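You operate a simulated robot arm through the tools that you are given. There is no shell and no other tool. Be economical: measure what you need, move in short steps, check, and stop when the job is done.

Carry out the task below with a simulated robot arm. There is one attempt and no reset: what you move stays moved.

JOB
Rib the red jelly block and lay it in the done tray.
Fine: use the rib press and leave its mould out.

It is judged by the outcome, as a careful person would: the job done as asked, and still so three seconds after it is handed in. It fails if anything else is knocked over, pushed out of place, dropped, spilled or broken.

ROBOT AND FRAMES
A 7-joint arm with a two-finger parallel gripper, fixed in place. Base frame: the origin is at the foot of the arm, x ahead of it, y to its left, z up; the work surface is at about z = 0.82. Units: m, rad, N and s.
With the tool pointing down near the work surface it reaches from about 0.24 to 0.68 m from the base axis. Its first joint turns from -1.152 to 1.152 rad. Payload 2.4 kg.
The TCP is the grasp point between the finger pads, 0.03 m short of the fingertips. In the tool frame z runs along the fingers and y along their closing line. Largest opening 0.094 m; finger width 0.028, thickness 0.01; the body of the gripper, 0.05 by 0.096 m, starts 0.055 m behind the TCP.
Orientation is that of the tool frame in the base frame, as a unit quaternion [x, y, z, w]. With the fingers straight down and closing along the base's y, the tool's x points along the base's -x, its y along +y and its z along -z.

CONTROLS
- The arm moves only by the tool play_rows. Its argument "increments" is text: rows parted by semicolons, each of 7 numbers parted by spaces: the finger opening in m, from 0 to 0.094, then the shift along the tool's x, y, z in m, then the turn, a rotation vector about the tool's x, y, z in rad. In form: jaw tx ty tz rx ry rz; .... A call has 1 to 10 rows; each row shifts and turns the commanded pose from where the row before left it, along the tool's axes as they then stand. Each row takes 0.2 s and may step no farther than 0.05 m and 0.15 rad from the row before; otherwise, or with a gripper value out of range, the whole call is refused. A pose out of reach is approached as far as the arm can. The call stops where the force on the tool passes 70 N (or 10 N more than at its start, if that is more) or the arm is blocked; 0.2 s more then pass. Each finger travels about 0.153 m/s and halts on what it meets, pressing with about 30 N; the grip force reading is that of the motor and also rises with nothing between the fingers. The clock runs only during rows and for 0.2 s after the last one: add rows that do not move to give the fingers time. It gives the time, the measured TCP pose, the force on the tool (base axes), the opening and the grip force at its end, in the units of the frame above (readings bear some noise), with the torque about the TCP (base axes, N m) and any sound that the robot's microphone picked up.
- Cameras (640 x 400 px; columns grow to the right, rows downward): "scene" is fixed at [0.0458, 0.4985, 1.4467]; the picture's right is [-0.50, -0.86, 0.00], its down [-0.57, 0.33, -0.76] and it looks along [0.65, -0.38, -0.66] (base axes); focal length 361 px, centre (320, 200). "wrist" rides on the gripper at [0.076, 0.014, -0.103] in the tool frame; the picture's right is [-0.18, 0.98, 0.00], its down [-0.75, -0.14, -0.64] and it looks along [-0.63, -0.12, 0.77] (tool axes); focal length 243 px, centre (320, 200). There is no depth. A picture from a camera that has moved, and an enlarged one, comes with that camera's place and axes in the base frame and with its lens. The place of the scene camera against the robot may be out by one fixed shift of up to 0.018 m in any direction.
- get_image(camera): a new picture of that camera. The clock stands still meanwhile.
- zoom(camera, box): a new picture of the part [left, top, right, bottom] of that camera's present view, enlarged. The clock stands still meanwhile.
- job_done(): hands the job in; it is judged then, once.

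Work in short steps. Places have to be worked out from the pictures, the camera data and where the tool is seen: move nearer, look again, correct. Check each grasp and each placing, and mend what went wrong. You have 120 turns and 76 pictures in all, those below and enlarged ones among them. Open the gripper and draw the arm clear of the work before you hand the job in, unless the task says otherwise; then end with one line.

The tools are called after "Request:" as name(argument=value, ...) on one line, values as JSON. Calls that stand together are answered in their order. play_rows: Moves the arm, as the interface text tells. Its arguments: {"type":"object","properties":{"increments":{"type":"string"}},"required":["increments"]} The other tools are called the same way: get_image (camera) takes a picture; zoom (camera, box) takes an enlarged picture of a part of a camera's view; job_done () hands the job in.

At the start:

```text
time_s: 0.0
position: [0.4186, 0.0778, 1.1622]
tcp_rot: [0.0, 1.0, 0.001, 0.0]
ft_force: [0.2, -0.1, 0.3]
ft_torque: [0.01, -0.04, -0.02]
finger_gap: 0.0942
finger_force: 0.0
```

scene: 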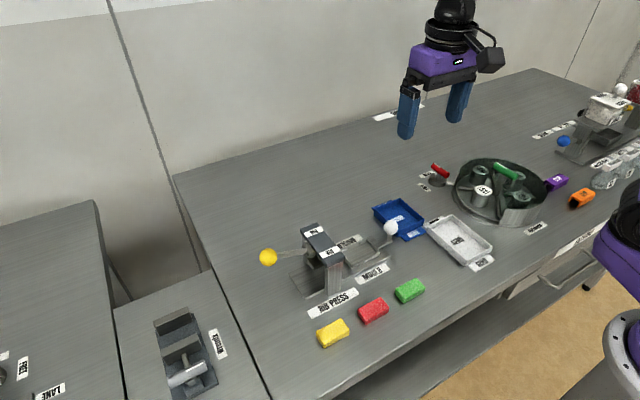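
wrist: 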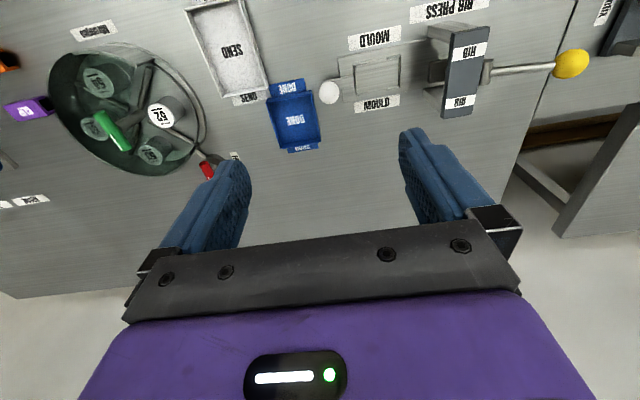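

I'll take closer looks at the press area before moving anything.

Request:
zoom(camera="scene", box=[240, 180, 500, 350])

Request:
zoom(camera="wrist", box=[180, 0, 600, 180])

```text
2.35 times, centred on (370, 265) of scene
camera zoom: at [0.0458, 0.4985, 1.4467], right [-0.5, -0.86, 0.0], down [-0.57, 0.33, -0.76], along [0.65, -0.38, -0.66], focal length 850 px, centre (202, 47)
```

zoom: 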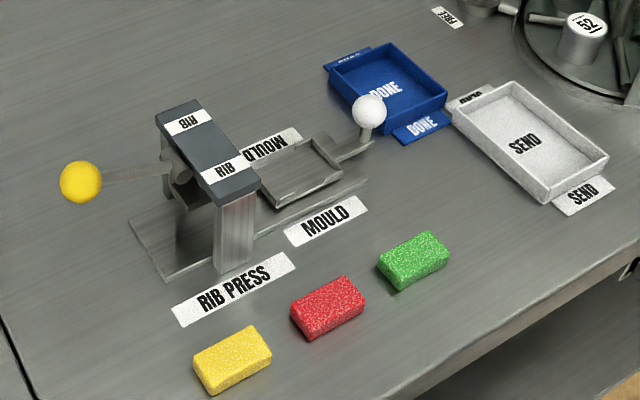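

```text
1.52 times, centred on (390, 90) of wrist
camera zoom: at [0.3413, 0.091, 1.2656], right [0.18, 0.98, 0.0], down [0.75, -0.14, 0.64], along [0.63, -0.12, -0.77], focal length 370 px, centre (213, 368)
```

zoom: 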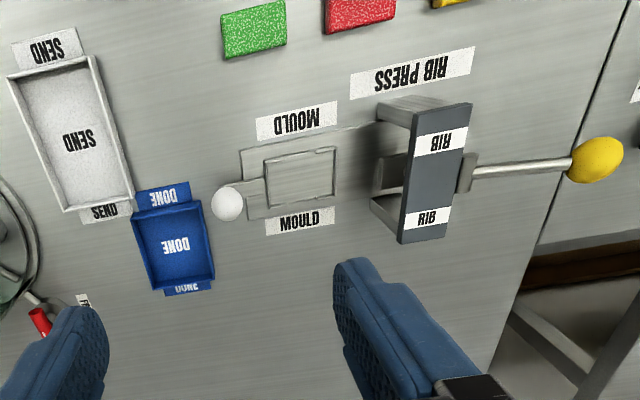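

The mould is out with a white knob, and the lever (yellow ball, about (0.453, 0.365, 0.945)) is raised. The red block is near (0.33, 0.215) and the mould near (0.452, 0.164). I'll move above the blocks for a better look.

Request:
play_rows(increments="0.094 0.025 0.03 0.01 0 0 0;0.094 0.025 0.03 0.01 0 0 0;0.094 0.025 0.03 0.01 0 0 0;0.094 0.025 0.03 0.01 0 0 0;0.094 0 0 0 0 0 0")

Request:
get_image(camera="wrist")

```text
time_s: 1.2
position: [0.3181, 0.1994, 1.1215]
tcp_rot: [0.001, 1.0, 0.0, 0.0]
ft_force: [-0.2, 0.4, -0.1]
ft_torque: [-0.02, 0.0, 0.0]
finger_gap: 0.0938
finger_force: 0.0
```

```text
71 pictures are left
camera wrist: at [0.2415, 0.2112, 1.2259], right [0.18, 0.98, 0.0], down [0.75, -0.14, 0.64], along [0.63, -0.12, -0.77], focal length 243 px, centre (320, 200)
```

wrist: 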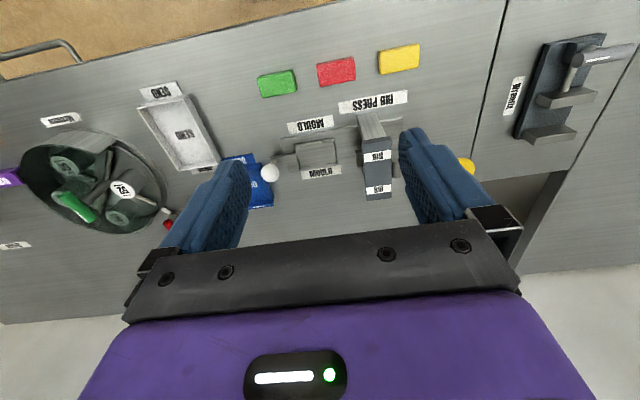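

Request:
zoom(camera="wrist", box=[240, 30, 440, 155])

Request:
zoom(camera="wrist", box=[220, 90, 420, 215])

```text
3.20 times, centred on (340, 92) of wrist
camera zoom: at [0.2415, 0.2112, 1.2259], right [0.18, 0.98, 0.0], down [0.75, -0.14, 0.64], along [0.63, -0.12, -0.77], focal length 776 px, centre (256, 544)
```

zoom: 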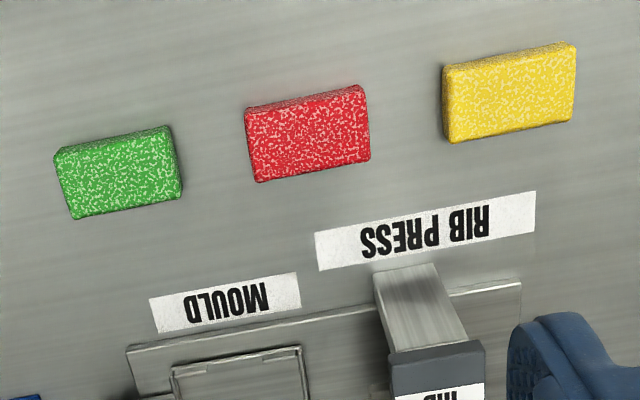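

```text
3.20 times, centred on (320, 152) of wrist
camera zoom: at [0.2415, 0.2112, 1.2259], right [0.18, 0.98, 0.0], down [0.75, -0.14, 0.64], along [0.63, -0.12, -0.77], focal length 776 px, centre (320, 352)
```

zoom: 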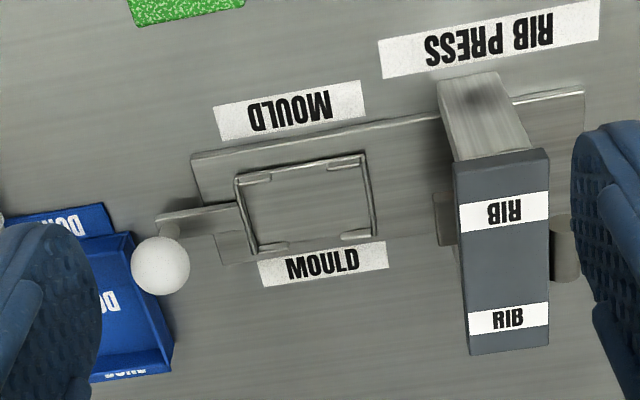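

The red block is centred about (0.33, 0.218), long side along y, and the mould is at (0.451, 0.163, 0.842). The mould's long sides look open in the middle, so I'll grip across x: turn the tool by -90° about its axis.

Request:
play_rows(increments="0.094 0 0 0.01 0 0 -0.15;0.094 0 0 0.01 0 0 -0.15;0.094 0 0 0.01 0 0 -0.15;0.094 0 0 0.01 0 0 -0.15;0.094 0 0 0.01 0 0 -0.15;0.094 0 0 0.01 0 0 -0.15;0.094 0 0 0.01 0 0 -0.15;0.094 0 0 0.01 0 0 -0.15;0.094 0 0 0.01 0 0 -0.15;0.094 0 0 0.01 0 0 -0.15")

Request:
play_rows(increments="0.094 0 0 0.01 0 0 -0.07;0.094 0 0 0 0 0 0")

Request:
get_image(camera="wrist")

```text
time_s: 3.4
position: [0.318, 0.1987, 1.0216]
tcp_rot: [-0.682, 0.731, 0.001, 0.001]
ft_force: [0.4, -0.3, -0.7]
ft_torque: [-0.02, 0.02, -0.01]
finger_gap: 0.0942
finger_force: 0.1
```

```text
time_s: 4.0
position: [0.3177, 0.1955, 1.0118]
tcp_rot: [-0.707, 0.707, 0.0, 0.0]
ft_force: [-0.7, 0.2, 0.7]
ft_torque: [0.0, 0.0, 0.02]
finger_gap: 0.0941
finger_force: 0.0
```

```text
68 pictures are left
camera wrist: at [0.3035, 0.12, 1.1155], right [-0.98, 0.18, 0.0], down [0.14, 0.75, 0.64], along [0.12, 0.63, -0.77], focal length 243 px, centre (320, 200)
```

wrist: 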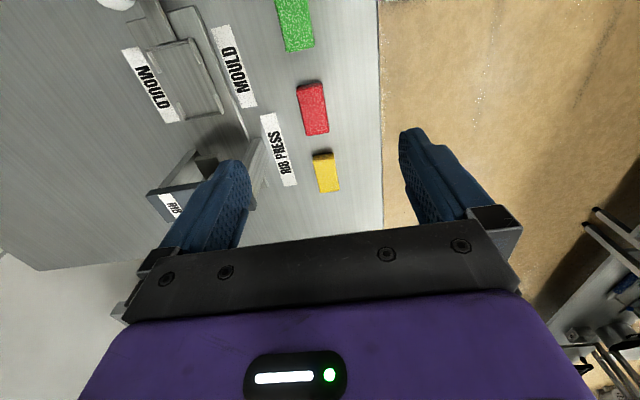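

Request:
zoom(camera="wrist", box=[90, 0, 350, 162])

```text
2.46 times, centred on (220, 81) of wrist
camera zoom: at [0.3035, 0.12, 1.1155], right [-0.98, 0.18, 0.0], down [0.14, 0.75, 0.64], along [0.12, 0.63, -0.77], focal length 597 px, centre (566, 493)
```

zoom: 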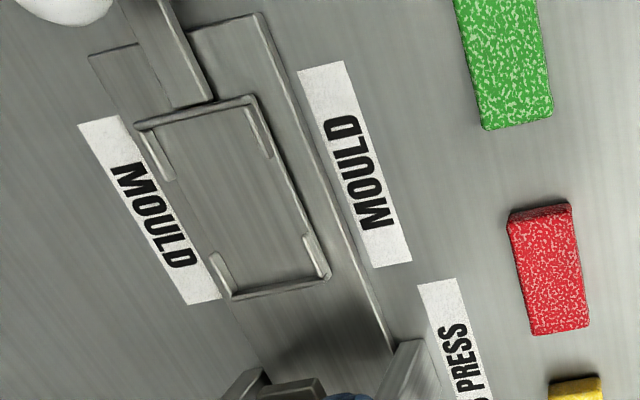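

The mould has low end walls with open gaps mid-way on its long sides, which suits a grip across x. The red block is centred at (0.329, 0.217). I'll descend to just above it.

Request:
play_rows(increments="0.07 -0.0054 -0.0028 0.034 0 0 0;0.07 -0.0054 -0.0028 0.034 0 0 0;0.07 -0.0054 -0.0028 0.034 0 0 0;0.07 -0.0053 -0.0029 0.03 0 0 0;0.07 0 0 0 0 0 0")

Request:
get_image(camera="wrist")

Request:
zoom(camera="scene", box=[290, 220, 470, 350])

```text
time_s: 5.2
position: [0.3287, 0.2205, 0.8791]
tcp_rot: [-0.707, 0.708, 0.0, 0.0]
ft_force: [0.2, 0.3, -0.7]
ft_torque: [0.02, 0.01, 0.01]
finger_gap: 0.0699
finger_force: 0.1
```

```text
66 pictures are left
camera wrist: at [0.3139, 0.1416, 0.9828], right [-0.98, 0.19, 0.0], down [0.14, 0.75, 0.64], along [0.12, 0.63, -0.77], focal length 243 px, centre (320, 200)
```

wrist: 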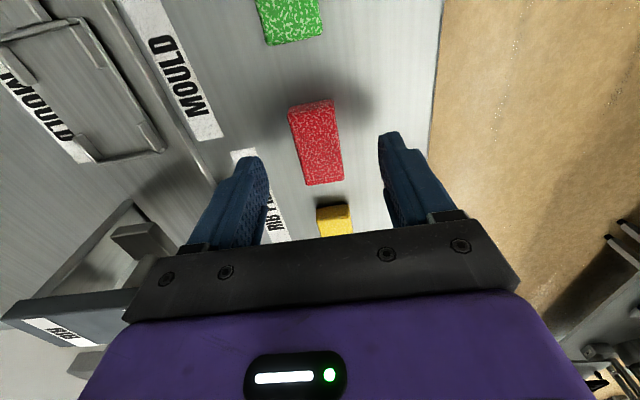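

```text
3.08 times, centred on (380, 285) of scene
camera zoom: at [0.0458, 0.4985, 1.4467], right [-0.5, -0.86, 0.0], down [-0.57, 0.33, -0.76], along [0.65, -0.38, -0.66], focal length 1112 px, centre (135, -62)
```

zoom: 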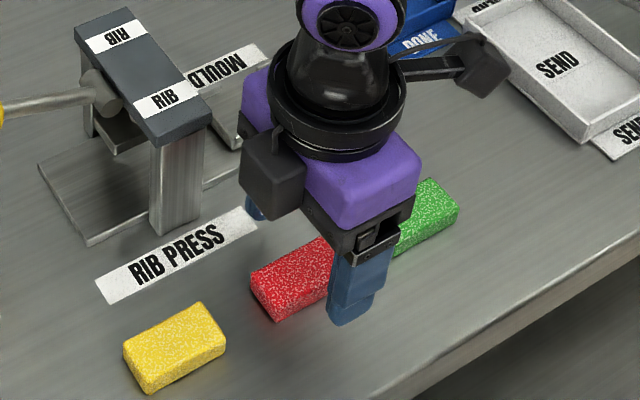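

Aligned well in x; the block centre is about y = 0.215. I'll shift slightly, descend and close gently.

Request:
play_rows(increments="0.07 0.005 0 0.012 0 0 0;0.07 0 0 0.012 0 0 0;0.07 0 0 0 0 0 0;0.04 0 0 0 0 0 0;0.026 0 0 0 0 0 0;0.026 0 0 0 0 0 0;0.026 0 0 0 0 0 0")

Request:
get_image(camera="wrist")

```text
time_s: 6.8
position: [0.3295, 0.2147, 0.8545]
tcp_rot: [-0.706, 0.708, 0.0, 0.0]
ft_force: [-1.1, -0.2, 0.4]
ft_torque: [0.0, 0.0, 0.01]
finger_gap: 0.0285
finger_force: 30.5
```

```text
64 pictures are left
camera wrist: at [0.3144, 0.1369, 0.9591], right [-0.98, 0.19, 0.0], down [0.14, 0.75, 0.64], along [0.12, 0.63, -0.77], focal length 243 px, centre (320, 200)
```

wrist: 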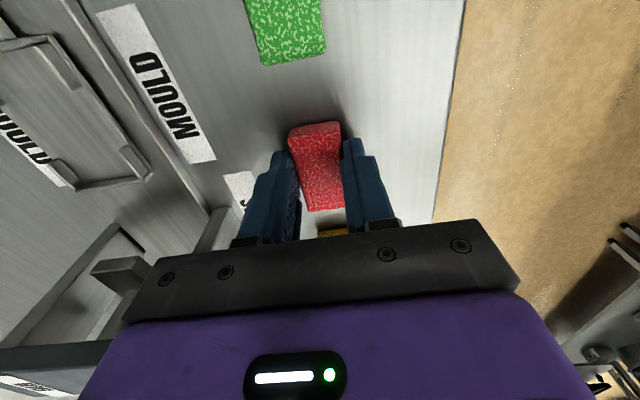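

Gripped, gap 0.0285 m. Lift and move toward the mould, y first.

Request:
play_rows(increments="0.026 0 0 -0.03 0 0 0;0.026 0.02 0 -0.03 0 0 0;0.026 0.032 0 -0.01 0 0 0;0.026 0 -0.04 0 0 0 0;0.026 0 -0.04 0 0 0 0;0.026 0 -0.04 0 0 0 0;0.026 0 0 0 0 0 0")

Request:
get_image(camera="wrist")

Request:
zoom(camera="scene", box=[290, 170, 470, 300])

```text
time_s: 8.4
position: [0.4481, 0.1604, 0.9258]
tcp_rot: [-0.707, 0.708, 0.0, 0.0]
ft_force: [0.3, -0.5, -0.6]
ft_torque: [0.03, -0.01, 0.0]
finger_gap: 0.0259
finger_force: 0.0
```

```text
63 pictures are left
camera wrist: at [0.4346, 0.0845, 1.0298], right [-0.98, 0.19, 0.0], down [0.14, 0.75, 0.64], along [0.12, 0.63, -0.77], focal length 243 px, centre (320, 200)
```

wrist: 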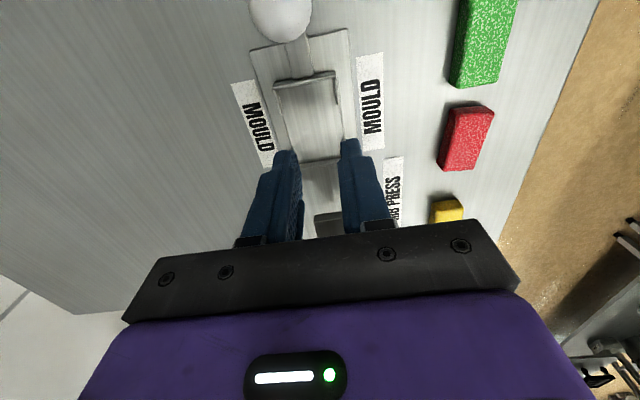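

```text
3.08 times, centred on (380, 235) of scene
camera zoom: at [0.0458, 0.4985, 1.4467], right [-0.5, -0.86, 0.0], down [-0.57, 0.33, -0.76], along [0.65, -0.38, -0.66], focal length 1112 px, centre (135, 92)
```

zoom: 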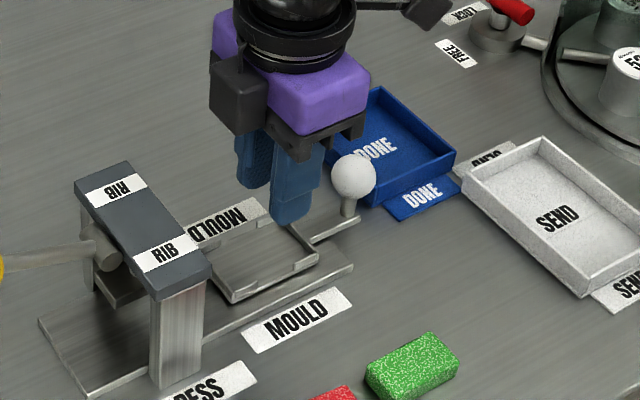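

The block slipped out at lift-off (gap fell to the commanded value) and stayed on the table. While here I'll measure the mould and the block's present place.

Request:
zoom(camera="wrist", box=[220, 0, 540, 200])

Request:
zoom(camera="scene", box=[310, 260, 440, 350])

```text
2.00 times, centred on (380, 100) of wrist
camera zoom: at [0.4346, 0.0845, 1.0298], right [-0.98, 0.19, 0.0], down [0.14, 0.75, 0.64], along [0.12, 0.63, -0.77], focal length 485 px, centre (200, 400)
```

zoom: 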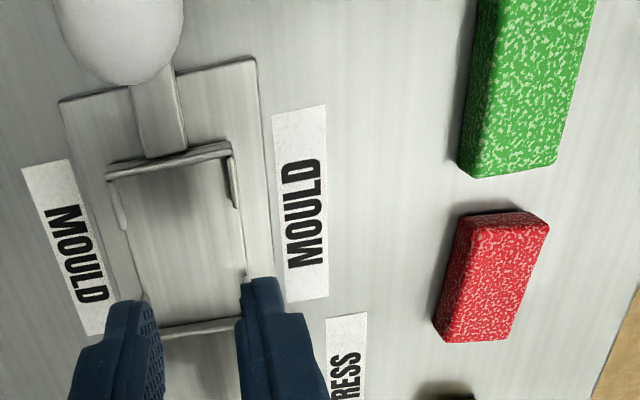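

```text
4.44 times, centred on (375, 305) of scene
camera zoom: at [0.0458, 0.4985, 1.4467], right [-0.5, -0.86, 0.0], down [-0.57, 0.33, -0.76], along [0.65, -0.38, -0.66], focal length 1606 px, centre (76, -267)
```

zoom: 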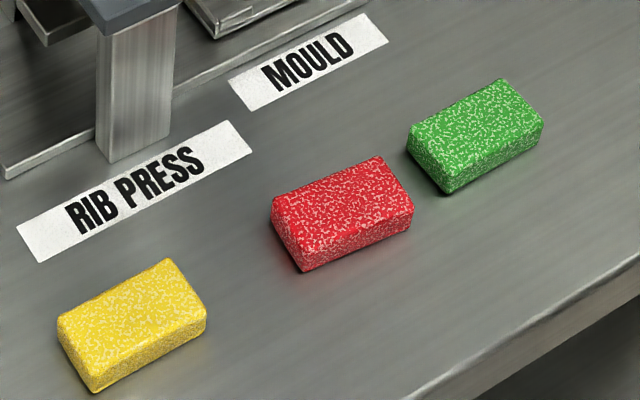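

The block was carried ~12 mm toward -y then slipped; mould centre comes out at about (0.453, 0.163). Go back above the block and look.

Request:
play_rows(increments="0.026 0 0.04 0 0 0 0;0.026 0 0.04 0 0 0 0;0.06 0 0.038 0 0 0 0;0.06 -0.025 0 0 0 0 0;0.06 0 0 0 0 0 0")

Request:
zoom(camera="wrist", box=[220, 40, 420, 240])

```text
time_s: 9.6
position: [0.3297, 0.1882, 0.9255]
tcp_rot: [-0.706, 0.708, 0.0, 0.0]
ft_force: [-0.5, -0.1, -0.3]
ft_torque: [0.0, -0.02, 0.0]
finger_gap: 0.0601
finger_force: 0.0
```

```text
2.00 times, centred on (320, 140) of wrist
camera zoom: at [0.3154, 0.1108, 1.0296], right [-0.98, 0.19, 0.0], down [0.14, 0.75, 0.64], along [0.12, 0.63, -0.77], focal length 485 px, centre (320, 320)
```

zoom: 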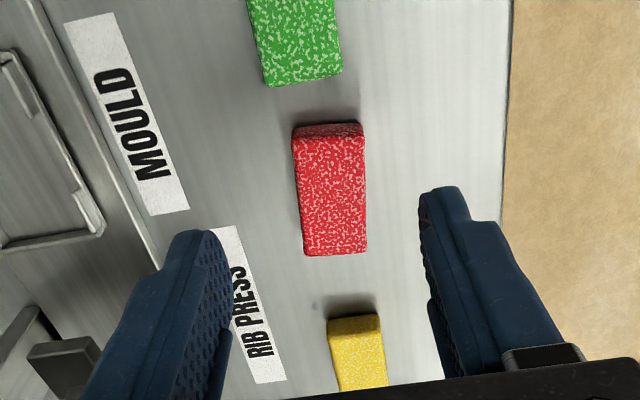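

The block is now centred (0.328, 0.203), turned about -6.5° about vertical. I'll match that turn, go a little deeper and grip with a lower target gap, then lift slowly.

Request:
play_rows(increments="0.06 -0.015 0.0015 0.02 0 0 0;0.06 0 0 0.025 0 0 0.115;0.06 0 0 0.02 0 0 0;0.06 0 0 0.0095 0 0 0;0.06 0 0 0 0 0 0")

Request:
play_rows(increments="0.03 0 0 0 0 0 0;0.01 0 0 0 0 0 0;0.01 0 0 0 0 0 0;0.01 0 0 0 0 0 0;0.01 0 0 0 0 0 0")

Request:
play_rows(increments="0.01 0 0 -0.003 0 0 0;0.01 0 0 -0.004 0 0 0;0.01 0 0 -0.004 0 0 0;0.01 0 0 0 0 0 0")

Request:
get_image(camera="wrist")

```text
time_s: 10.8
position: [0.3305, 0.202, 0.8503]
tcp_rot: [-0.664, 0.748, 0.0, 0.0]
ft_force: [0.2, 0.0, -0.3]
ft_torque: [0.01, 0.01, 0.04]
finger_gap: 0.06
finger_force: 0.0
```

```text
time_s: 12.0
position: [0.3301, 0.202, 0.8516]
tcp_rot: [-0.665, 0.747, 0.0, 0.001]
ft_force: [0.5, 0.1, 0.0]
ft_torque: [0.0, -0.01, 0.02]
finger_gap: 0.0289
finger_force: 29.7
```

```text
time_s: 13.0
position: [0.3299, 0.2023, 0.861]
tcp_rot: [-0.664, 0.747, -0.001, 0.0]
ft_force: [-0.4, 1.3, 0.0]
ft_torque: [-0.01, 0.01, 0.03]
finger_gap: 0.029
finger_force: 30.3
```

```text
58 pictures are left
camera wrist: at [0.3063, 0.1271, 0.9663], right [-0.95, 0.3, 0.0], down [0.23, 0.73, 0.64], along [0.19, 0.61, -0.77], focal length 243 px, centre (320, 200)
```

wrist: 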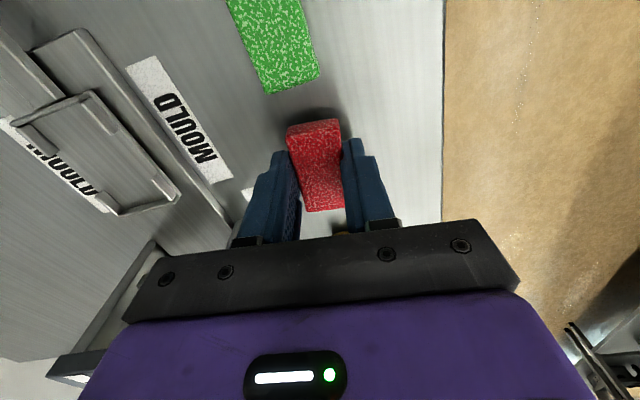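

Held this time. I'll lift further gently and square the orientation again.

Request:
play_rows(increments="0.01 0 0 -0.008 0 0 0;0.01 0 0 -0.012 0 0 -0.03;0.01 0 0 -0.012 0 0 -0.03;0.01 0 0 -0.012 0 0 -0.03;0.01 0 0 -0.01 0 0 -0.027;0.01 0 0 0 0 0 0")

Request:
play_rows(increments="0.01 0.01 0 0 0 0 0;0.01 0.015 0 0 0 0 0;0.01 0.01 -0.005 0 0 0 0;0.01 0.004 -0.015 0 0 0 0;0.01 0 -0.02 0 0 0 0;0.01 0 -0.02 0 0 0 0;0.01 0 -0.02 0 0 0 0;0.01 0 -0.02 0 0 0 0;0.01 0 -0.015 0 0 0 0;0.01 0 -0.008 0 0 0 0")

Request:
get_image(camera="wrist")

Request:
zoom(camera="scene", box=[290, 190, 450, 310])

```text
time_s: 14.4
position: [0.3298, 0.2029, 0.9162]
tcp_rot: [0.708, -0.706, 0.0, 0.0]
ft_force: [0.8, 0.1, -1.7]
ft_torque: [-0.01, 0.02, 0.0]
finger_gap: 0.0289
finger_force: 30.4
```

```text
time_s: 16.6
position: [0.4518, 0.1632, 0.9169]
tcp_rot: [-0.707, 0.708, 0.0, 0.0]
ft_force: [-0.3, -0.5, -0.3]
ft_torque: [0.01, -0.02, -0.01]
finger_gap: 0.0287
finger_force: 29.8
```

```text
57 pictures are left
camera wrist: at [0.438, 0.086, 1.0198], right [-0.98, 0.18, 0.0], down [0.14, 0.75, 0.64], along [0.12, 0.63, -0.77], focal length 243 px, centre (320, 200)
```

wrist: 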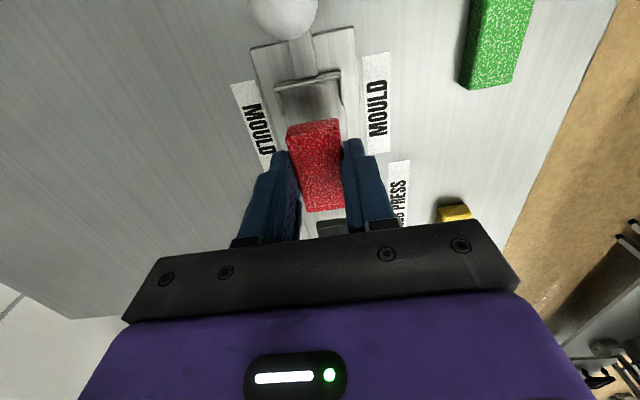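

```text
3.33 times, centred on (370, 250) of scene
camera zoom: at [0.0458, 0.4985, 1.4467], right [-0.5, -0.86, 0.0], down [-0.57, 0.33, -0.76], along [0.65, -0.38, -0.66], focal length 1205 px, centre (153, 33)
```

zoom: 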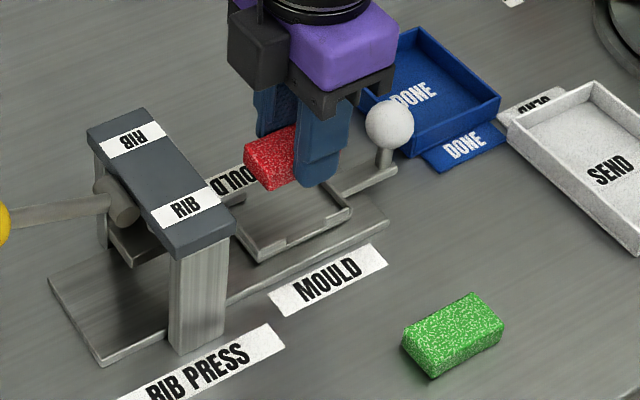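

Block is held squarely over the mould. Lower in steps and check before final placement.

Request:
play_rows(increments="0.01 0 0 0.012 0 0 0;0.01 0 0 0.012 0 0 0;0.01 0 0 0.01 0 0 0;0.01 0 0 0 0 0 0")

Request:
zoom(camera="wrist", box=[220, 40, 420, 240])

Request:
zoom(camera="scene", box=[310, 210, 420, 290])

```text
time_s: 17.6
position: [0.4528, 0.1645, 0.881]
tcp_rot: [-0.707, 0.707, 0.0, 0.0]
ft_force: [-0.1, -0.4, -1.0]
ft_torque: [-0.01, -0.01, -0.02]
finger_gap: 0.0285
finger_force: 30.0
```

```text
2.00 times, centred on (320, 140) of wrist
camera zoom: at [0.4382, 0.0863, 0.9857], right [-0.98, 0.18, 0.0], down [0.14, 0.75, 0.64], along [0.12, 0.63, -0.77], focal length 485 px, centre (320, 320)
```

zoom: 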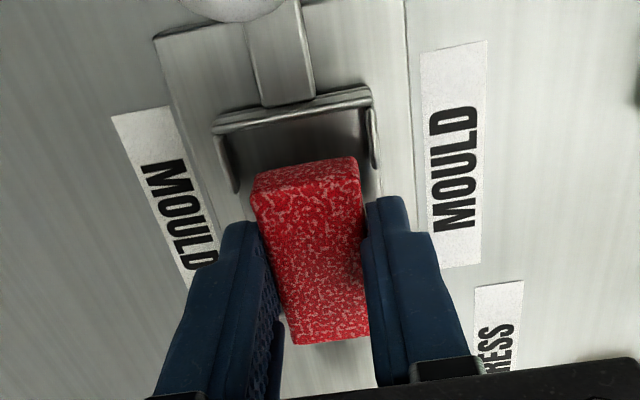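

```text
5.00 times, centred on (365, 250) of scene
camera zoom: at [0.0458, 0.4985, 1.4467], right [-0.5, -0.86, 0.0], down [-0.57, 0.33, -0.76], along [0.65, -0.38, -0.66], focal length 1807 px, centre (95, -50)
```

zoom: 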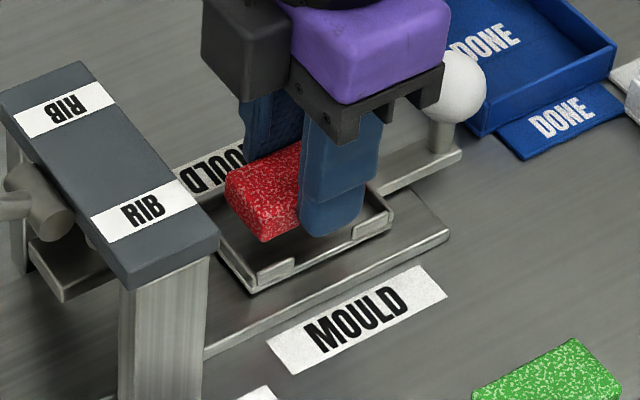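

Aligned with the frame; a 2 mm shift toward -y and then down until light contact.

Request:
play_rows(increments="0.01 0.002 0 0.006 0 0 0;0.01 0 0 0.005 0 0 0;0.01 0 0 0 0 0 0")

Request:
play_rows(increments="0.01 0 0 0.003 0 0 0;0.01 0 0 0 0 0 0")

Request:
zoom(camera="wrist", box=[220, 40, 420, 240])

Request:
zoom(camera="scene", box=[310, 210, 420, 290])

```text
time_s: 18.4
position: [0.4536, 0.1607, 0.8722]
tcp_rot: [-0.707, 0.707, -0.001, 0.0]
ft_force: [-5.6, -1.3, 27.0]
ft_torque: [-0.37, 0.61, -0.07]
finger_gap: 0.0289
finger_force: 30.1
```

```text
time_s: 18.8
position: [0.4522, 0.1626, 0.8723]
tcp_rot: [0.708, -0.706, 0.001, -0.001]
ft_force: [-7.3, 0.1, 16.8]
ft_torque: [-0.26, 0.54, -0.07]
finger_gap: 0.0292
finger_force: 30.2
stopped in row 2: the force on the tool passed its limit at 79 N (the readings are from after the stop); the commanded pose is now the measured one
```

```text
2.00 times, centred on (320, 140) of wrist
camera zoom: at [0.4382, 0.085, 0.9759], right [-0.98, 0.18, 0.0], down [0.14, 0.75, 0.64], along [0.12, 0.63, -0.77], focal length 485 px, centre (320, 320)
```

zoom: 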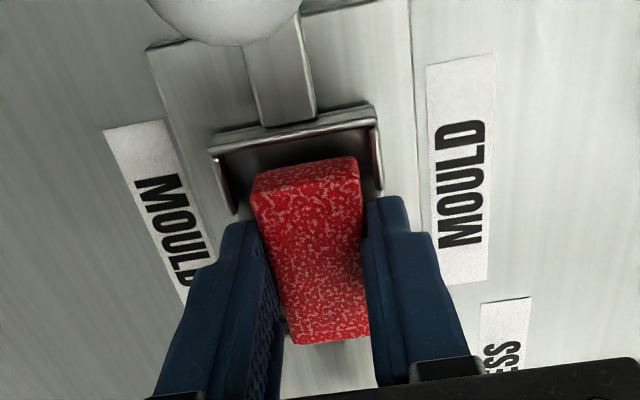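

```text
5.00 times, centred on (365, 250) of scene
camera zoom: at [0.0454, 0.4984, 1.4467], right [-0.5, -0.86, 0.0], down [-0.57, 0.33, -0.76], along [0.65, -0.38, -0.66], focal length 1807 px, centre (95, -50)
```

zoom: 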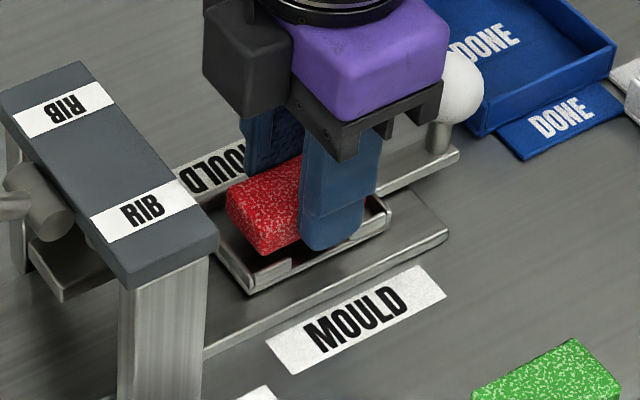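

Contact at z 0.872: torque points to the -x finger's -y corner resting on a frame hook. The gap centre computes to y ≈ 0.1643, so my shift was wrong; raise, move +y, retry.

Request:
play_rows(increments="0.01 0 0 -0.006 0 0 0;0.01 0 0 0 0 0 0")

```text
time_s: 19.4
position: [0.4533, 0.1633, 0.8773]
tcp_rot: [0.707, -0.707, 0.0, -0.001]
ft_force: [-0.1, -0.2, -0.4]
ft_torque: [0.05, 0.02, 0.04]
finger_gap: 0.0286
finger_force: 30.4
```

Request:
play_rows(increments="0.01 -0.002 0 0 0 0 0;0.01 0 0 0.003 0 0 0;0.01 0 0 0.003 0 0 0;0.01 0 0 0.0015 0 0 0;0.01 0 0 0 0 0 0")

Request:
zoom(camera="wrist", box=[260, 60, 400, 200])

```text
time_s: 20.6
position: [0.4542, 0.1647, 0.8692]
tcp_rot: [-0.707, 0.707, 0.0, 0.002]
ft_force: [-0.4, 1.0, -0.2]
ft_torque: [-0.02, -0.01, -0.01]
finger_gap: 0.0288
finger_force: 29.8
```

```text
2.86 times, centred on (330, 130) of wrist
camera zoom: at [0.4387, 0.0871, 0.9741], right [-0.98, 0.18, 0.0], down [0.14, 0.75, 0.64], along [0.12, 0.63, -0.77], focal length 693 px, centre (291, 400)
```

zoom: 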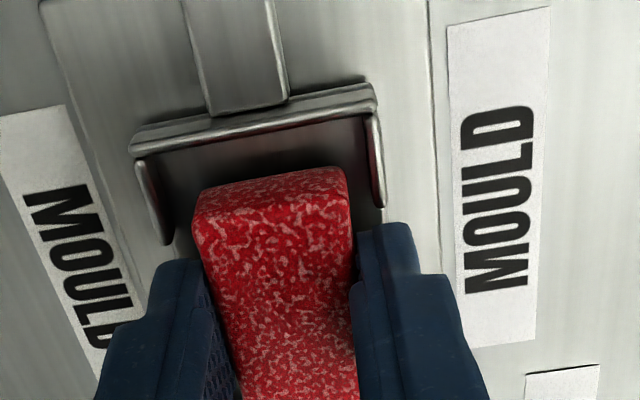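

It passed the earlier contact height without force (z 0.869), so the fingers are in the gaps. Continue down gently.

Request:
play_rows(increments="0.01 0 0 0.002 0 0 0;0.01 0 0 0.002 0 0 0;0.01 0 0 0 0 0 0")

Request:
play_rows(increments="0.01 0 0 0.002 0 0 0;0.01 0 0 0.001 0 0 0;0.01 0 0 0 0 0 0")

```text
time_s: 21.4
position: [0.4525, 0.1656, 0.8658]
tcp_rot: [0.707, -0.707, -0.001, -0.001]
ft_force: [-0.2, -0.9, -0.3]
ft_torque: [-0.02, 0.04, 0.04]
finger_gap: 0.029
finger_force: 30.3
```

```text
time_s: 22.2
position: [0.4534, 0.1665, 0.8643]
tcp_rot: [0.707, -0.707, 0.001, -0.003]
ft_force: [-7.5, -2.3, 42.8]
ft_torque: [-0.36, 0.62, -0.11]
finger_gap: 0.0287
finger_force: 30.3
```

Request:
zoom(camera="wrist", box=[260, 60, 400, 200])

Request:
zoom(camera="scene", box=[330, 220, 410, 280])

```text
2.86 times, centred on (330, 130) of wrist
camera zoom: at [0.4385, 0.0872, 0.9678], right [-0.98, 0.18, 0.0], down [0.14, 0.75, 0.64], along [0.12, 0.63, -0.76], focal length 693 px, centre (291, 400)
```

zoom: 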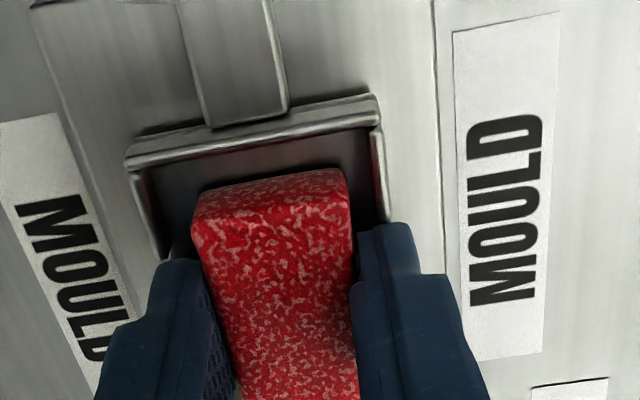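

```text
6.67 times, centred on (370, 250) of scene
camera zoom: at [0.045, 0.4982, 1.4468], right [-0.5, -0.86, 0.0], down [-0.57, 0.33, -0.76], along [0.65, -0.38, -0.66], focal length 2410 px, centre (-13, -133)
```

zoom: 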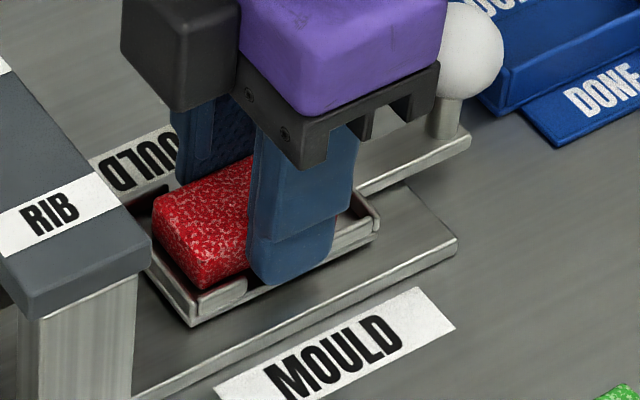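

The block sits inside the frame. Ease off, open slightly and lift.

Request:
play_rows(increments="0.01 0 0 -0.0015 0 0 0;0.034 0 0 0 0 0 0;0.036 0 0 0 0 0 0;0.036 0 0 0 0 0 0")

Request:
play_rows(increments="0.036 0 0 -0.006 0 0 0;0.036 0 0 -0.01 0 0 0;0.06 0 0 -0.03 0 0 0;0.06 0 0 -0.03 0 0 0;0.06 0 0 0 0 0 0")

Request:
zoom(camera="wrist", box=[220, 0, 420, 200])

Request:
zoom(camera="scene", box=[330, 220, 410, 280])

```text
time_s: 23.2
position: [0.4538, 0.1636, 0.8649]
tcp_rot: [-0.707, 0.707, 0.001, 0.001]
ft_force: [6.8, -0.4, 2.9]
ft_torque: [-0.03, -0.11, 0.12]
finger_gap: 0.032
finger_force: 0.0
```

```text
time_s: 24.4
position: [0.4531, 0.1649, 0.9414]
tcp_rot: [-0.707, 0.707, 0.0, 0.001]
ft_force: [0.3, 0.7, 1.3]
ft_torque: [-0.03, -0.01, -0.02]
finger_gap: 0.06
finger_force: 0.1
```

```text
2.00 times, centred on (320, 100) of wrist
camera zoom: at [0.4387, 0.0866, 1.0447], right [-0.98, 0.18, 0.0], down [0.14, 0.75, 0.64], along [0.12, 0.63, -0.77], focal length 485 px, centre (320, 400)
```

zoom: 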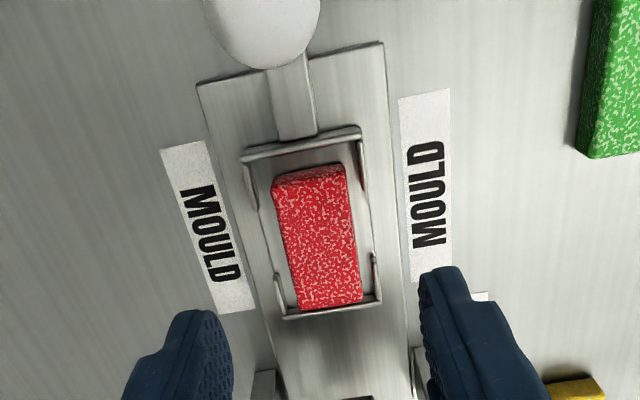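

```text
6.67 times, centred on (370, 250) of scene
camera zoom: at [0.0458, 0.4985, 1.4467], right [-0.5, -0.86, 0.0], down [-0.57, 0.33, -0.76], along [0.65, -0.38, -0.66], focal length 2410 px, centre (-13, -133)
```

zoom: 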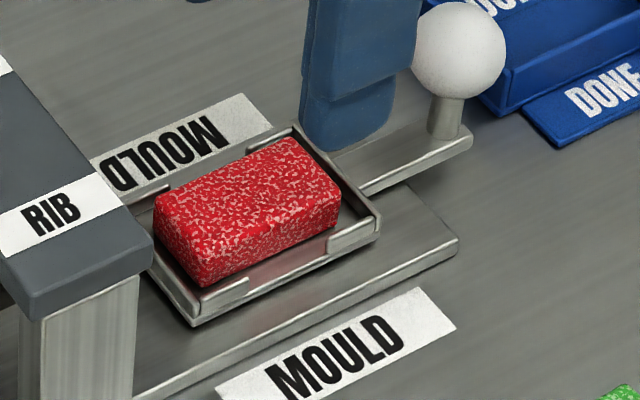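

The block is seated. The knob centre computes to about (0.453, 0.083, 0.875), radius 15 mm. I'll go over it, descend and check.

Request:
play_rows(increments="0.06 0.04 0 0 0 0 0;0.06 0.042 0 0 0 0 0;0.06 0 0 0.02 0 0 0;0.06 0 0 0.02 0 0 0;0.06 0 0 0 0 0 0")

Request:
get_image(camera="wrist")

Request:
zoom(camera="scene", box=[290, 170, 470, 290])

```text
time_s: 25.6
position: [0.4527, 0.0813, 0.9004]
tcp_rot: [-0.707, 0.707, 0.0, 0.002]
ft_force: [0.0, -0.1, 0.3]
ft_torque: [-0.03, -0.02, -0.01]
finger_gap: 0.06
finger_force: 0.0
```

```text
46 pictures are left
camera wrist: at [0.4385, 0.0041, 1.0037], right [-0.98, 0.18, 0.0], down [0.14, 0.75, 0.64], along [0.12, 0.63, -0.77], focal length 243 px, centre (320, 200)
```

wrist: 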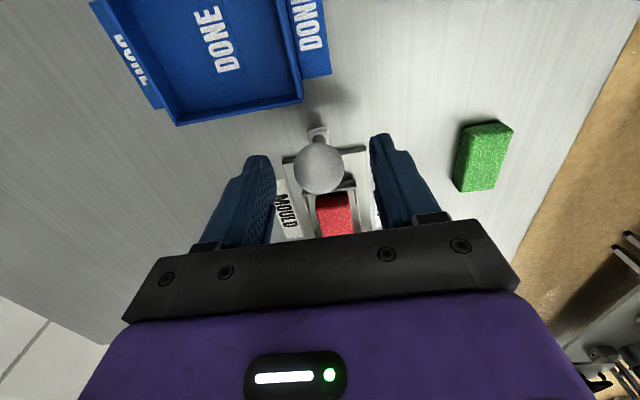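

```text
3.33 times, centred on (380, 230) of scene
camera zoom: at [0.0458, 0.4985, 1.4467], right [-0.5, -0.86, 0.0], down [-0.57, 0.33, -0.76], along [0.65, -0.38, -0.66], focal length 1205 px, centre (120, 100)
```

zoom: 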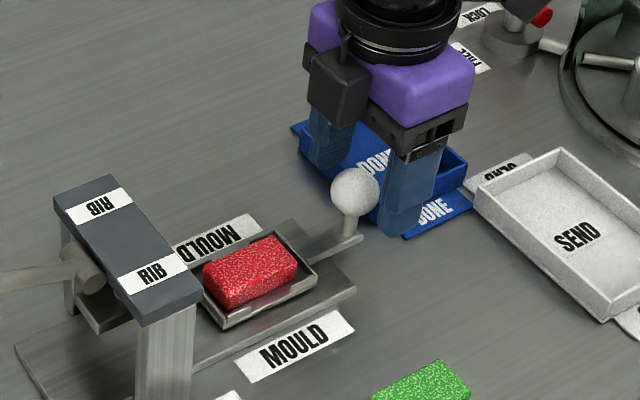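

Ball at (0.4545, 0.0847). Small correction, descend, close.

Request:
play_rows(increments="0.06 -0.003 -0.0015 0.009 0 0 0;0.06 0 0 0.009 0 0 0;0.04 0 0 0 0 0 0;0.02 0 0 0 0 0 0;0.02 0 0 0 0 0 0;0.02 0 0 0 0 0 0")

```text
time_s: 27.0
position: [0.4558, 0.0858, 0.8816]
tcp_rot: [0.708, -0.706, 0.001, -0.002]
ft_force: [1.2, 1.1, -3.3]
ft_torque: [0.16, -0.04, 0.01]
finger_gap: 0.0316
finger_force: 44.9
```

Knob gripped (gap 0.0316). Slide it toward +y slowly, watching the force.

Request:
play_rows(increments="0.02 -0.006 0 0 0 0 0;0.02 -0.01 0 0 0 0 0;0.02 -0.01 0 0 0 0 0;0.02 -0.01 0 0 0 0 0;0.02 0 0 0 0 0 0")

```text
time_s: 28.2
position: [0.4555, 0.1222, 0.881]
tcp_rot: [0.708, -0.707, 0.001, -0.001]
ft_force: [1.4, 0.7, -5.6]
ft_torque: [0.19, -0.05, -0.16]
finger_gap: 0.0314
finger_force: 44.8
```

Request:
play_rows(increments="0.02 -0.01 0 0 0 0 0;0.02 -0.01 0 0 0 0 0;0.02 -0.01 0 0 0 0 0;0.02 -0.01 0 0 0 0 0;0.02 0 0 0 0 0 0")

Request:
zoom(camera="scene", box=[270, 190, 430, 310])

```text
time_s: 29.4
position: [0.4555, 0.1619, 0.8816]
tcp_rot: [0.708, -0.707, 0.0, -0.002]
ft_force: [3.3, -0.7, -13.9]
ft_torque: [-0.39, 0.0, -0.1]
finger_gap: 0.0314
finger_force: 45.0
```

```text
3.33 times, centred on (350, 250) of scene
camera zoom: at [0.0461, 0.4986, 1.4466], right [-0.5, -0.86, 0.0], down [-0.57, 0.33, -0.76], along [0.65, -0.38, -0.66], focal length 1205 px, centre (220, 33)
```

zoom: 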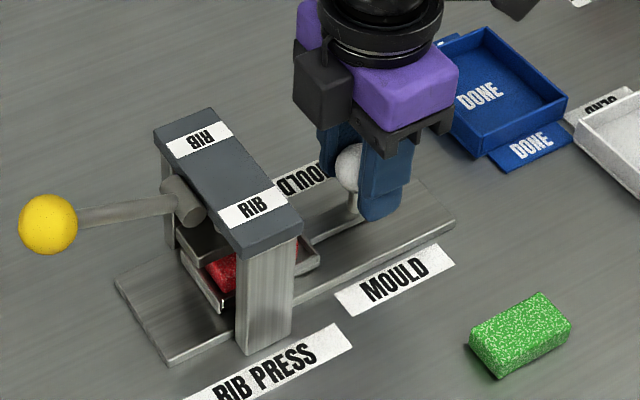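

The mould slides under the head freely. Continue in small steps to the stop.

Request:
play_rows(increments="0.02 -0.006 0 0 0 0 0;0.02 -0.005 0 0 0 0 0;0.02 -0.004 0 0 0 0 0;0.02 0 0 0 0 0 0")

```text
time_s: 30.4
position: [0.455, 0.1771, 0.8826]
tcp_rot: [-0.706, 0.708, 0.0, 0.001]
ft_force: [5.7, -0.7, -20.1]
ft_torque: [-0.25, -0.01, -0.04]
finger_gap: 0.0313
finger_force: 44.9
```

Request:
play_rows(increments="0.02 -0.004 0 0.001 0 0 0;0.02 -0.004 0 0 0 0 0;0.02 0 0 0 0 0 0")

Request:
zoom(camera="scene", box=[270, 190, 430, 310])

Request:
get_image(camera="wrist")

```text
time_s: 31.2
position: [0.4545, 0.1791, 0.8817]
tcp_rot: [-0.705, 0.709, -0.001, 0.001]
ft_force: [0.0, -32.3, 13.0]
ft_torque: [-0.35, 0.01, -0.02]
finger_gap: 0.0318
finger_force: 45.4
```

```text
3.33 times, centred on (350, 250) of scene
camera zoom: at [0.0457, 0.4976, 1.447], right [-0.5, -0.86, 0.0], down [-0.57, 0.33, -0.76], along [0.65, -0.38, -0.66], focal length 1205 px, centre (220, 33)
```

zoom: 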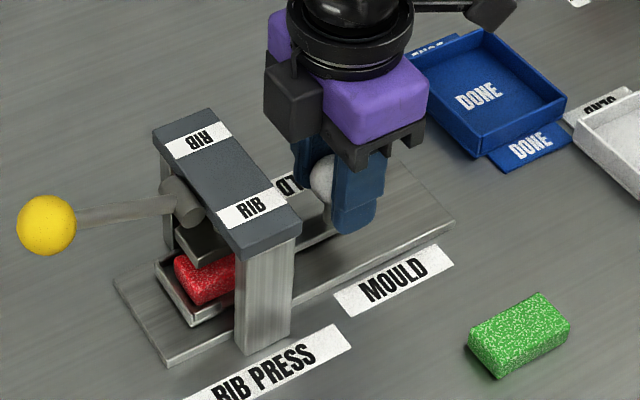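

```text
42 pictures are left
camera wrist: at [0.4401, 0.1029, 0.9858], right [-0.98, 0.19, 0.0], down [0.15, 0.75, 0.64], along [0.12, 0.63, -0.77], focal length 243 px, centre (320, 200)
```

wrist: 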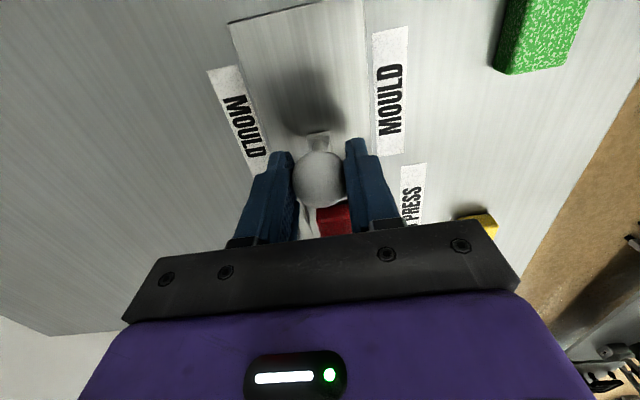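

End stop reached (y ≈ 0.179, reaction -32 N). Release and rise.

Request:
play_rows(increments="0.02 0.004 0 0 0 0 0;0.045 0 0 0 0 0 0;0.06 0 0 0 0 0 0;0.06 0 0 0 0 0 0;0.06 0 0 -0.04 0 0 0;0.06 0 0 -0.04 0 0 0;0.06 0 0 -0.04 0 0 0;0.06 0 0 0 0 0 0")

Request:
get_image(camera="wrist")

Request:
zoom(camera="scene", box=[240, 190, 420, 310])

```text
time_s: 33.0
position: [0.4545, 0.1801, 1.0009]
tcp_rot: [-0.707, 0.707, 0.0, 0.001]
ft_force: [0.5, 0.5, 0.1]
ft_torque: [0.01, 0.03, -0.02]
finger_gap: 0.0599
finger_force: 0.1
```

```text
41 pictures are left
camera wrist: at [0.4402, 0.103, 1.1054], right [-0.98, 0.18, 0.0], down [0.14, 0.75, 0.64], along [0.12, 0.63, -0.77], focal length 243 px, centre (320, 200)
```

wrist: 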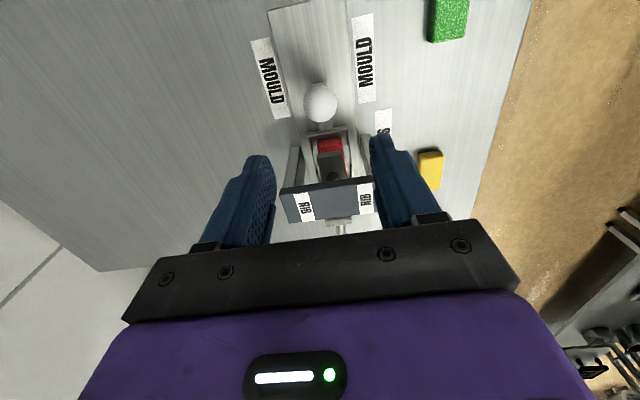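

```text
3.33 times, centred on (330, 250) of scene
camera zoom: at [0.0458, 0.4985, 1.4467], right [-0.5, -0.86, 0.0], down [-0.57, 0.33, -0.76], along [0.65, -0.38, -0.66], focal length 1205 px, centre (287, 33)
```

zoom: 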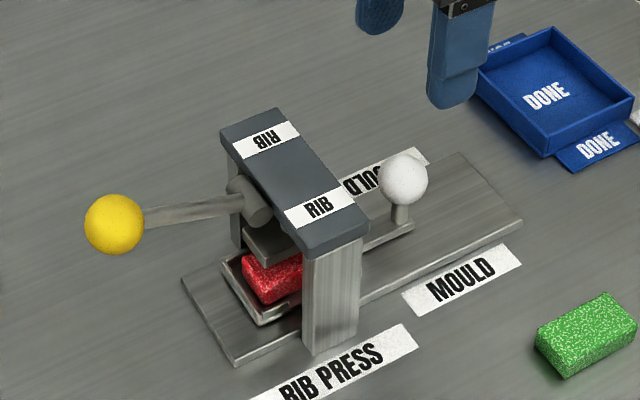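

Next the lever: ball near (0.453, 0.365, 0.945), hinge near y 0.285, so it swings down about x. Move above the ball.

Request:
play_rows(increments="0.06 -0.03 0 -0.03 0 0 0;0.06 -0.045 0 0 0 0 0;0.06 -0.045 0 0 0 0 0;0.06 -0.04 0 0 0 0 0;0.06 -0.02 0 0 0 0 0;0.06 0 0 0 0 0 0")

Request:
get_image(camera="wrist")

Request:
zoom(camera="scene", box=[220, 150, 400, 300])

```text
time_s: 34.4
position: [0.4554, 0.3619, 1.0314]
tcp_rot: [0.708, -0.707, 0.0, -0.001]
ft_force: [0.2, -0.7, -0.5]
ft_torque: [-0.01, 0.02, 0.0]
finger_gap: 0.06
finger_force: 0.0
```

```text
39 pictures are left
camera wrist: at [0.4405, 0.2836, 1.1357], right [-0.98, 0.18, 0.0], down [0.14, 0.75, 0.64], along [0.12, 0.63, -0.77], focal length 243 px, centre (320, 200)
```

wrist: 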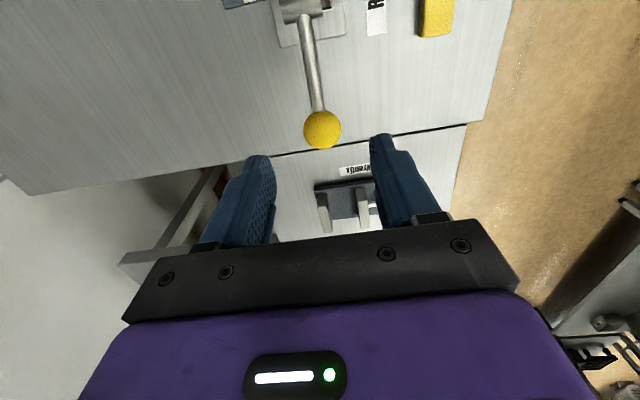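

```text
2.67 times, centred on (310, 225) of scene
camera zoom: at [0.0458, 0.4985, 1.4467], right [-0.5, -0.86, 0.0], down [-0.57, 0.33, -0.76], along [0.65, -0.38, -0.66], focal length 964 px, centre (347, 133)
```

zoom: 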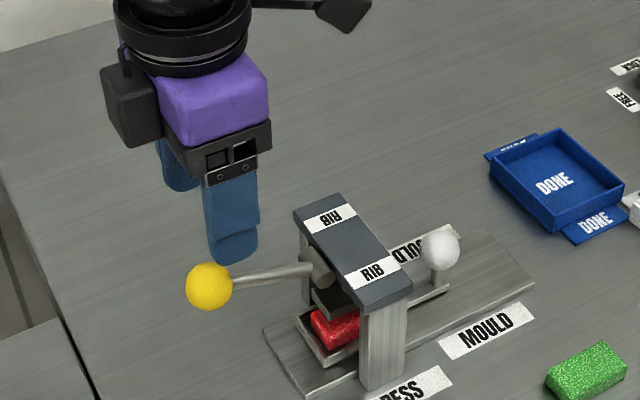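

Ball at (0.455, 0.367, ~0.945). Descend with fingers straddling it and grip.

Request:
play_rows(increments="0.06 -0.005 0 0.025 0 0 0;0.06 0 0 0.025 0 0 0;0.06 0 0 0.025 0 0 0;0.06 0 0 0 0 0 0;0.04 0 0 0 0 0 0;0.02 0 0 0 0 0 0;0.02 0 0 0 0 0 0;0.02 0 0 0 0 0 0")

Request:
get_image(camera="wrist")

```text
time_s: 36.2
position: [0.4545, 0.3646, 0.957]
tcp_rot: [-0.707, 0.707, 0.0, 0.001]
ft_force: [-0.2, -0.5, -3.9]
ft_torque: [0.29, -0.03, 0.0]
finger_gap: 0.0306
finger_force: 45.1
```

```text
37 pictures are left
camera wrist: at [0.4402, 0.2874, 1.0605], right [-0.98, 0.18, 0.0], down [0.14, 0.75, 0.64], along [0.12, 0.63, -0.77], focal length 243 px, centre (320, 200)
```

wrist: 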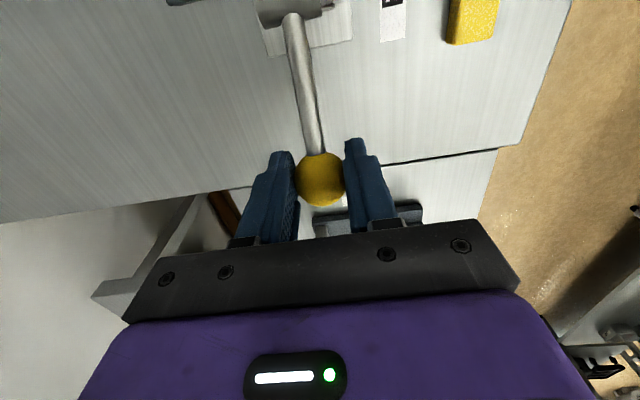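

Ball gripped. Move down along the arc in small steps.

Request:
play_rows(increments="0.02 -0.001 0 0.006 0 0 0;0.02 -0.001 0 0.006 0 0 0;0.02 -0.001 0 0.006 0 0 0;0.02 0 0 0.006 0 0 0;0.02 0 0 0 0 0 0")

Request:
zoom(camera="scene", box=[220, 180, 380, 300])

```text
time_s: 37.4
position: [0.4554, 0.3687, 0.9338]
tcp_rot: [0.708, -0.707, 0.001, -0.003]
ft_force: [1.0, 6.0, 15.8]
ft_torque: [-1.04, -0.04, 0.01]
finger_gap: 0.031
finger_force: 45.3
```

```text
3.33 times, centred on (300, 240) of scene
camera zoom: at [0.0456, 0.4985, 1.4467], right [-0.5, -0.86, 0.0], down [-0.57, 0.33, -0.76], along [0.65, -0.38, -0.66], focal length 1205 px, centre (387, 67)
```

zoom: 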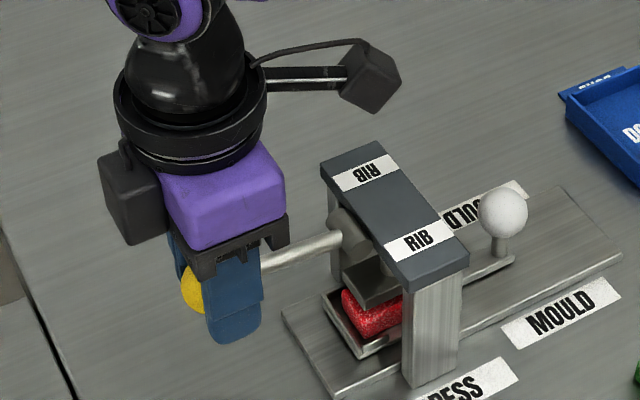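

The press plate is lowering with moderate force. Continue down.

Request:
play_rows(increments="0.02 0 0 0.006 0 0 0;0.02 0.001 0 0.006 0 0 0;0.02 0.001 0 0.006 0 0 0;0.02 0.0015 0 0.006 0 0 0;0.02 0 0 0 0 0 0")

Request:
zoom(camera="scene", box=[220, 180, 380, 300])

```text
time_s: 38.6
position: [0.4544, 0.3682, 0.9116]
tcp_rot: [0.708, -0.706, 0.001, -0.006]
ft_force: [0.4, 20.5, 24.1]
ft_torque: [-0.8, -0.05, -0.08]
finger_gap: 0.0311
finger_force: 45.5
```

```text
3.33 times, centred on (300, 240) of scene
camera zoom: at [0.0454, 0.4988, 1.4466], right [-0.5, -0.86, 0.0], down [-0.57, 0.33, -0.76], along [0.65, -0.38, -0.66], focal length 1205 px, centre (387, 67)
```

zoom: 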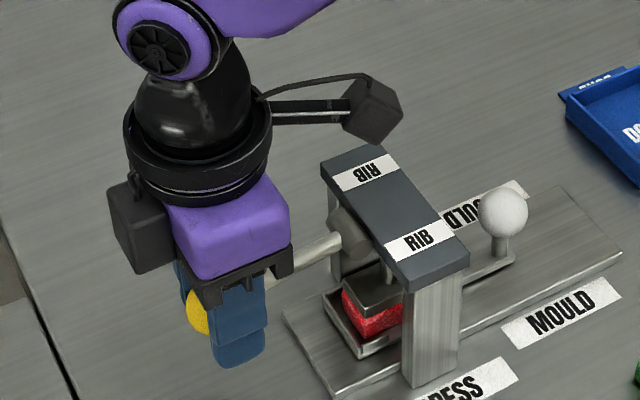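

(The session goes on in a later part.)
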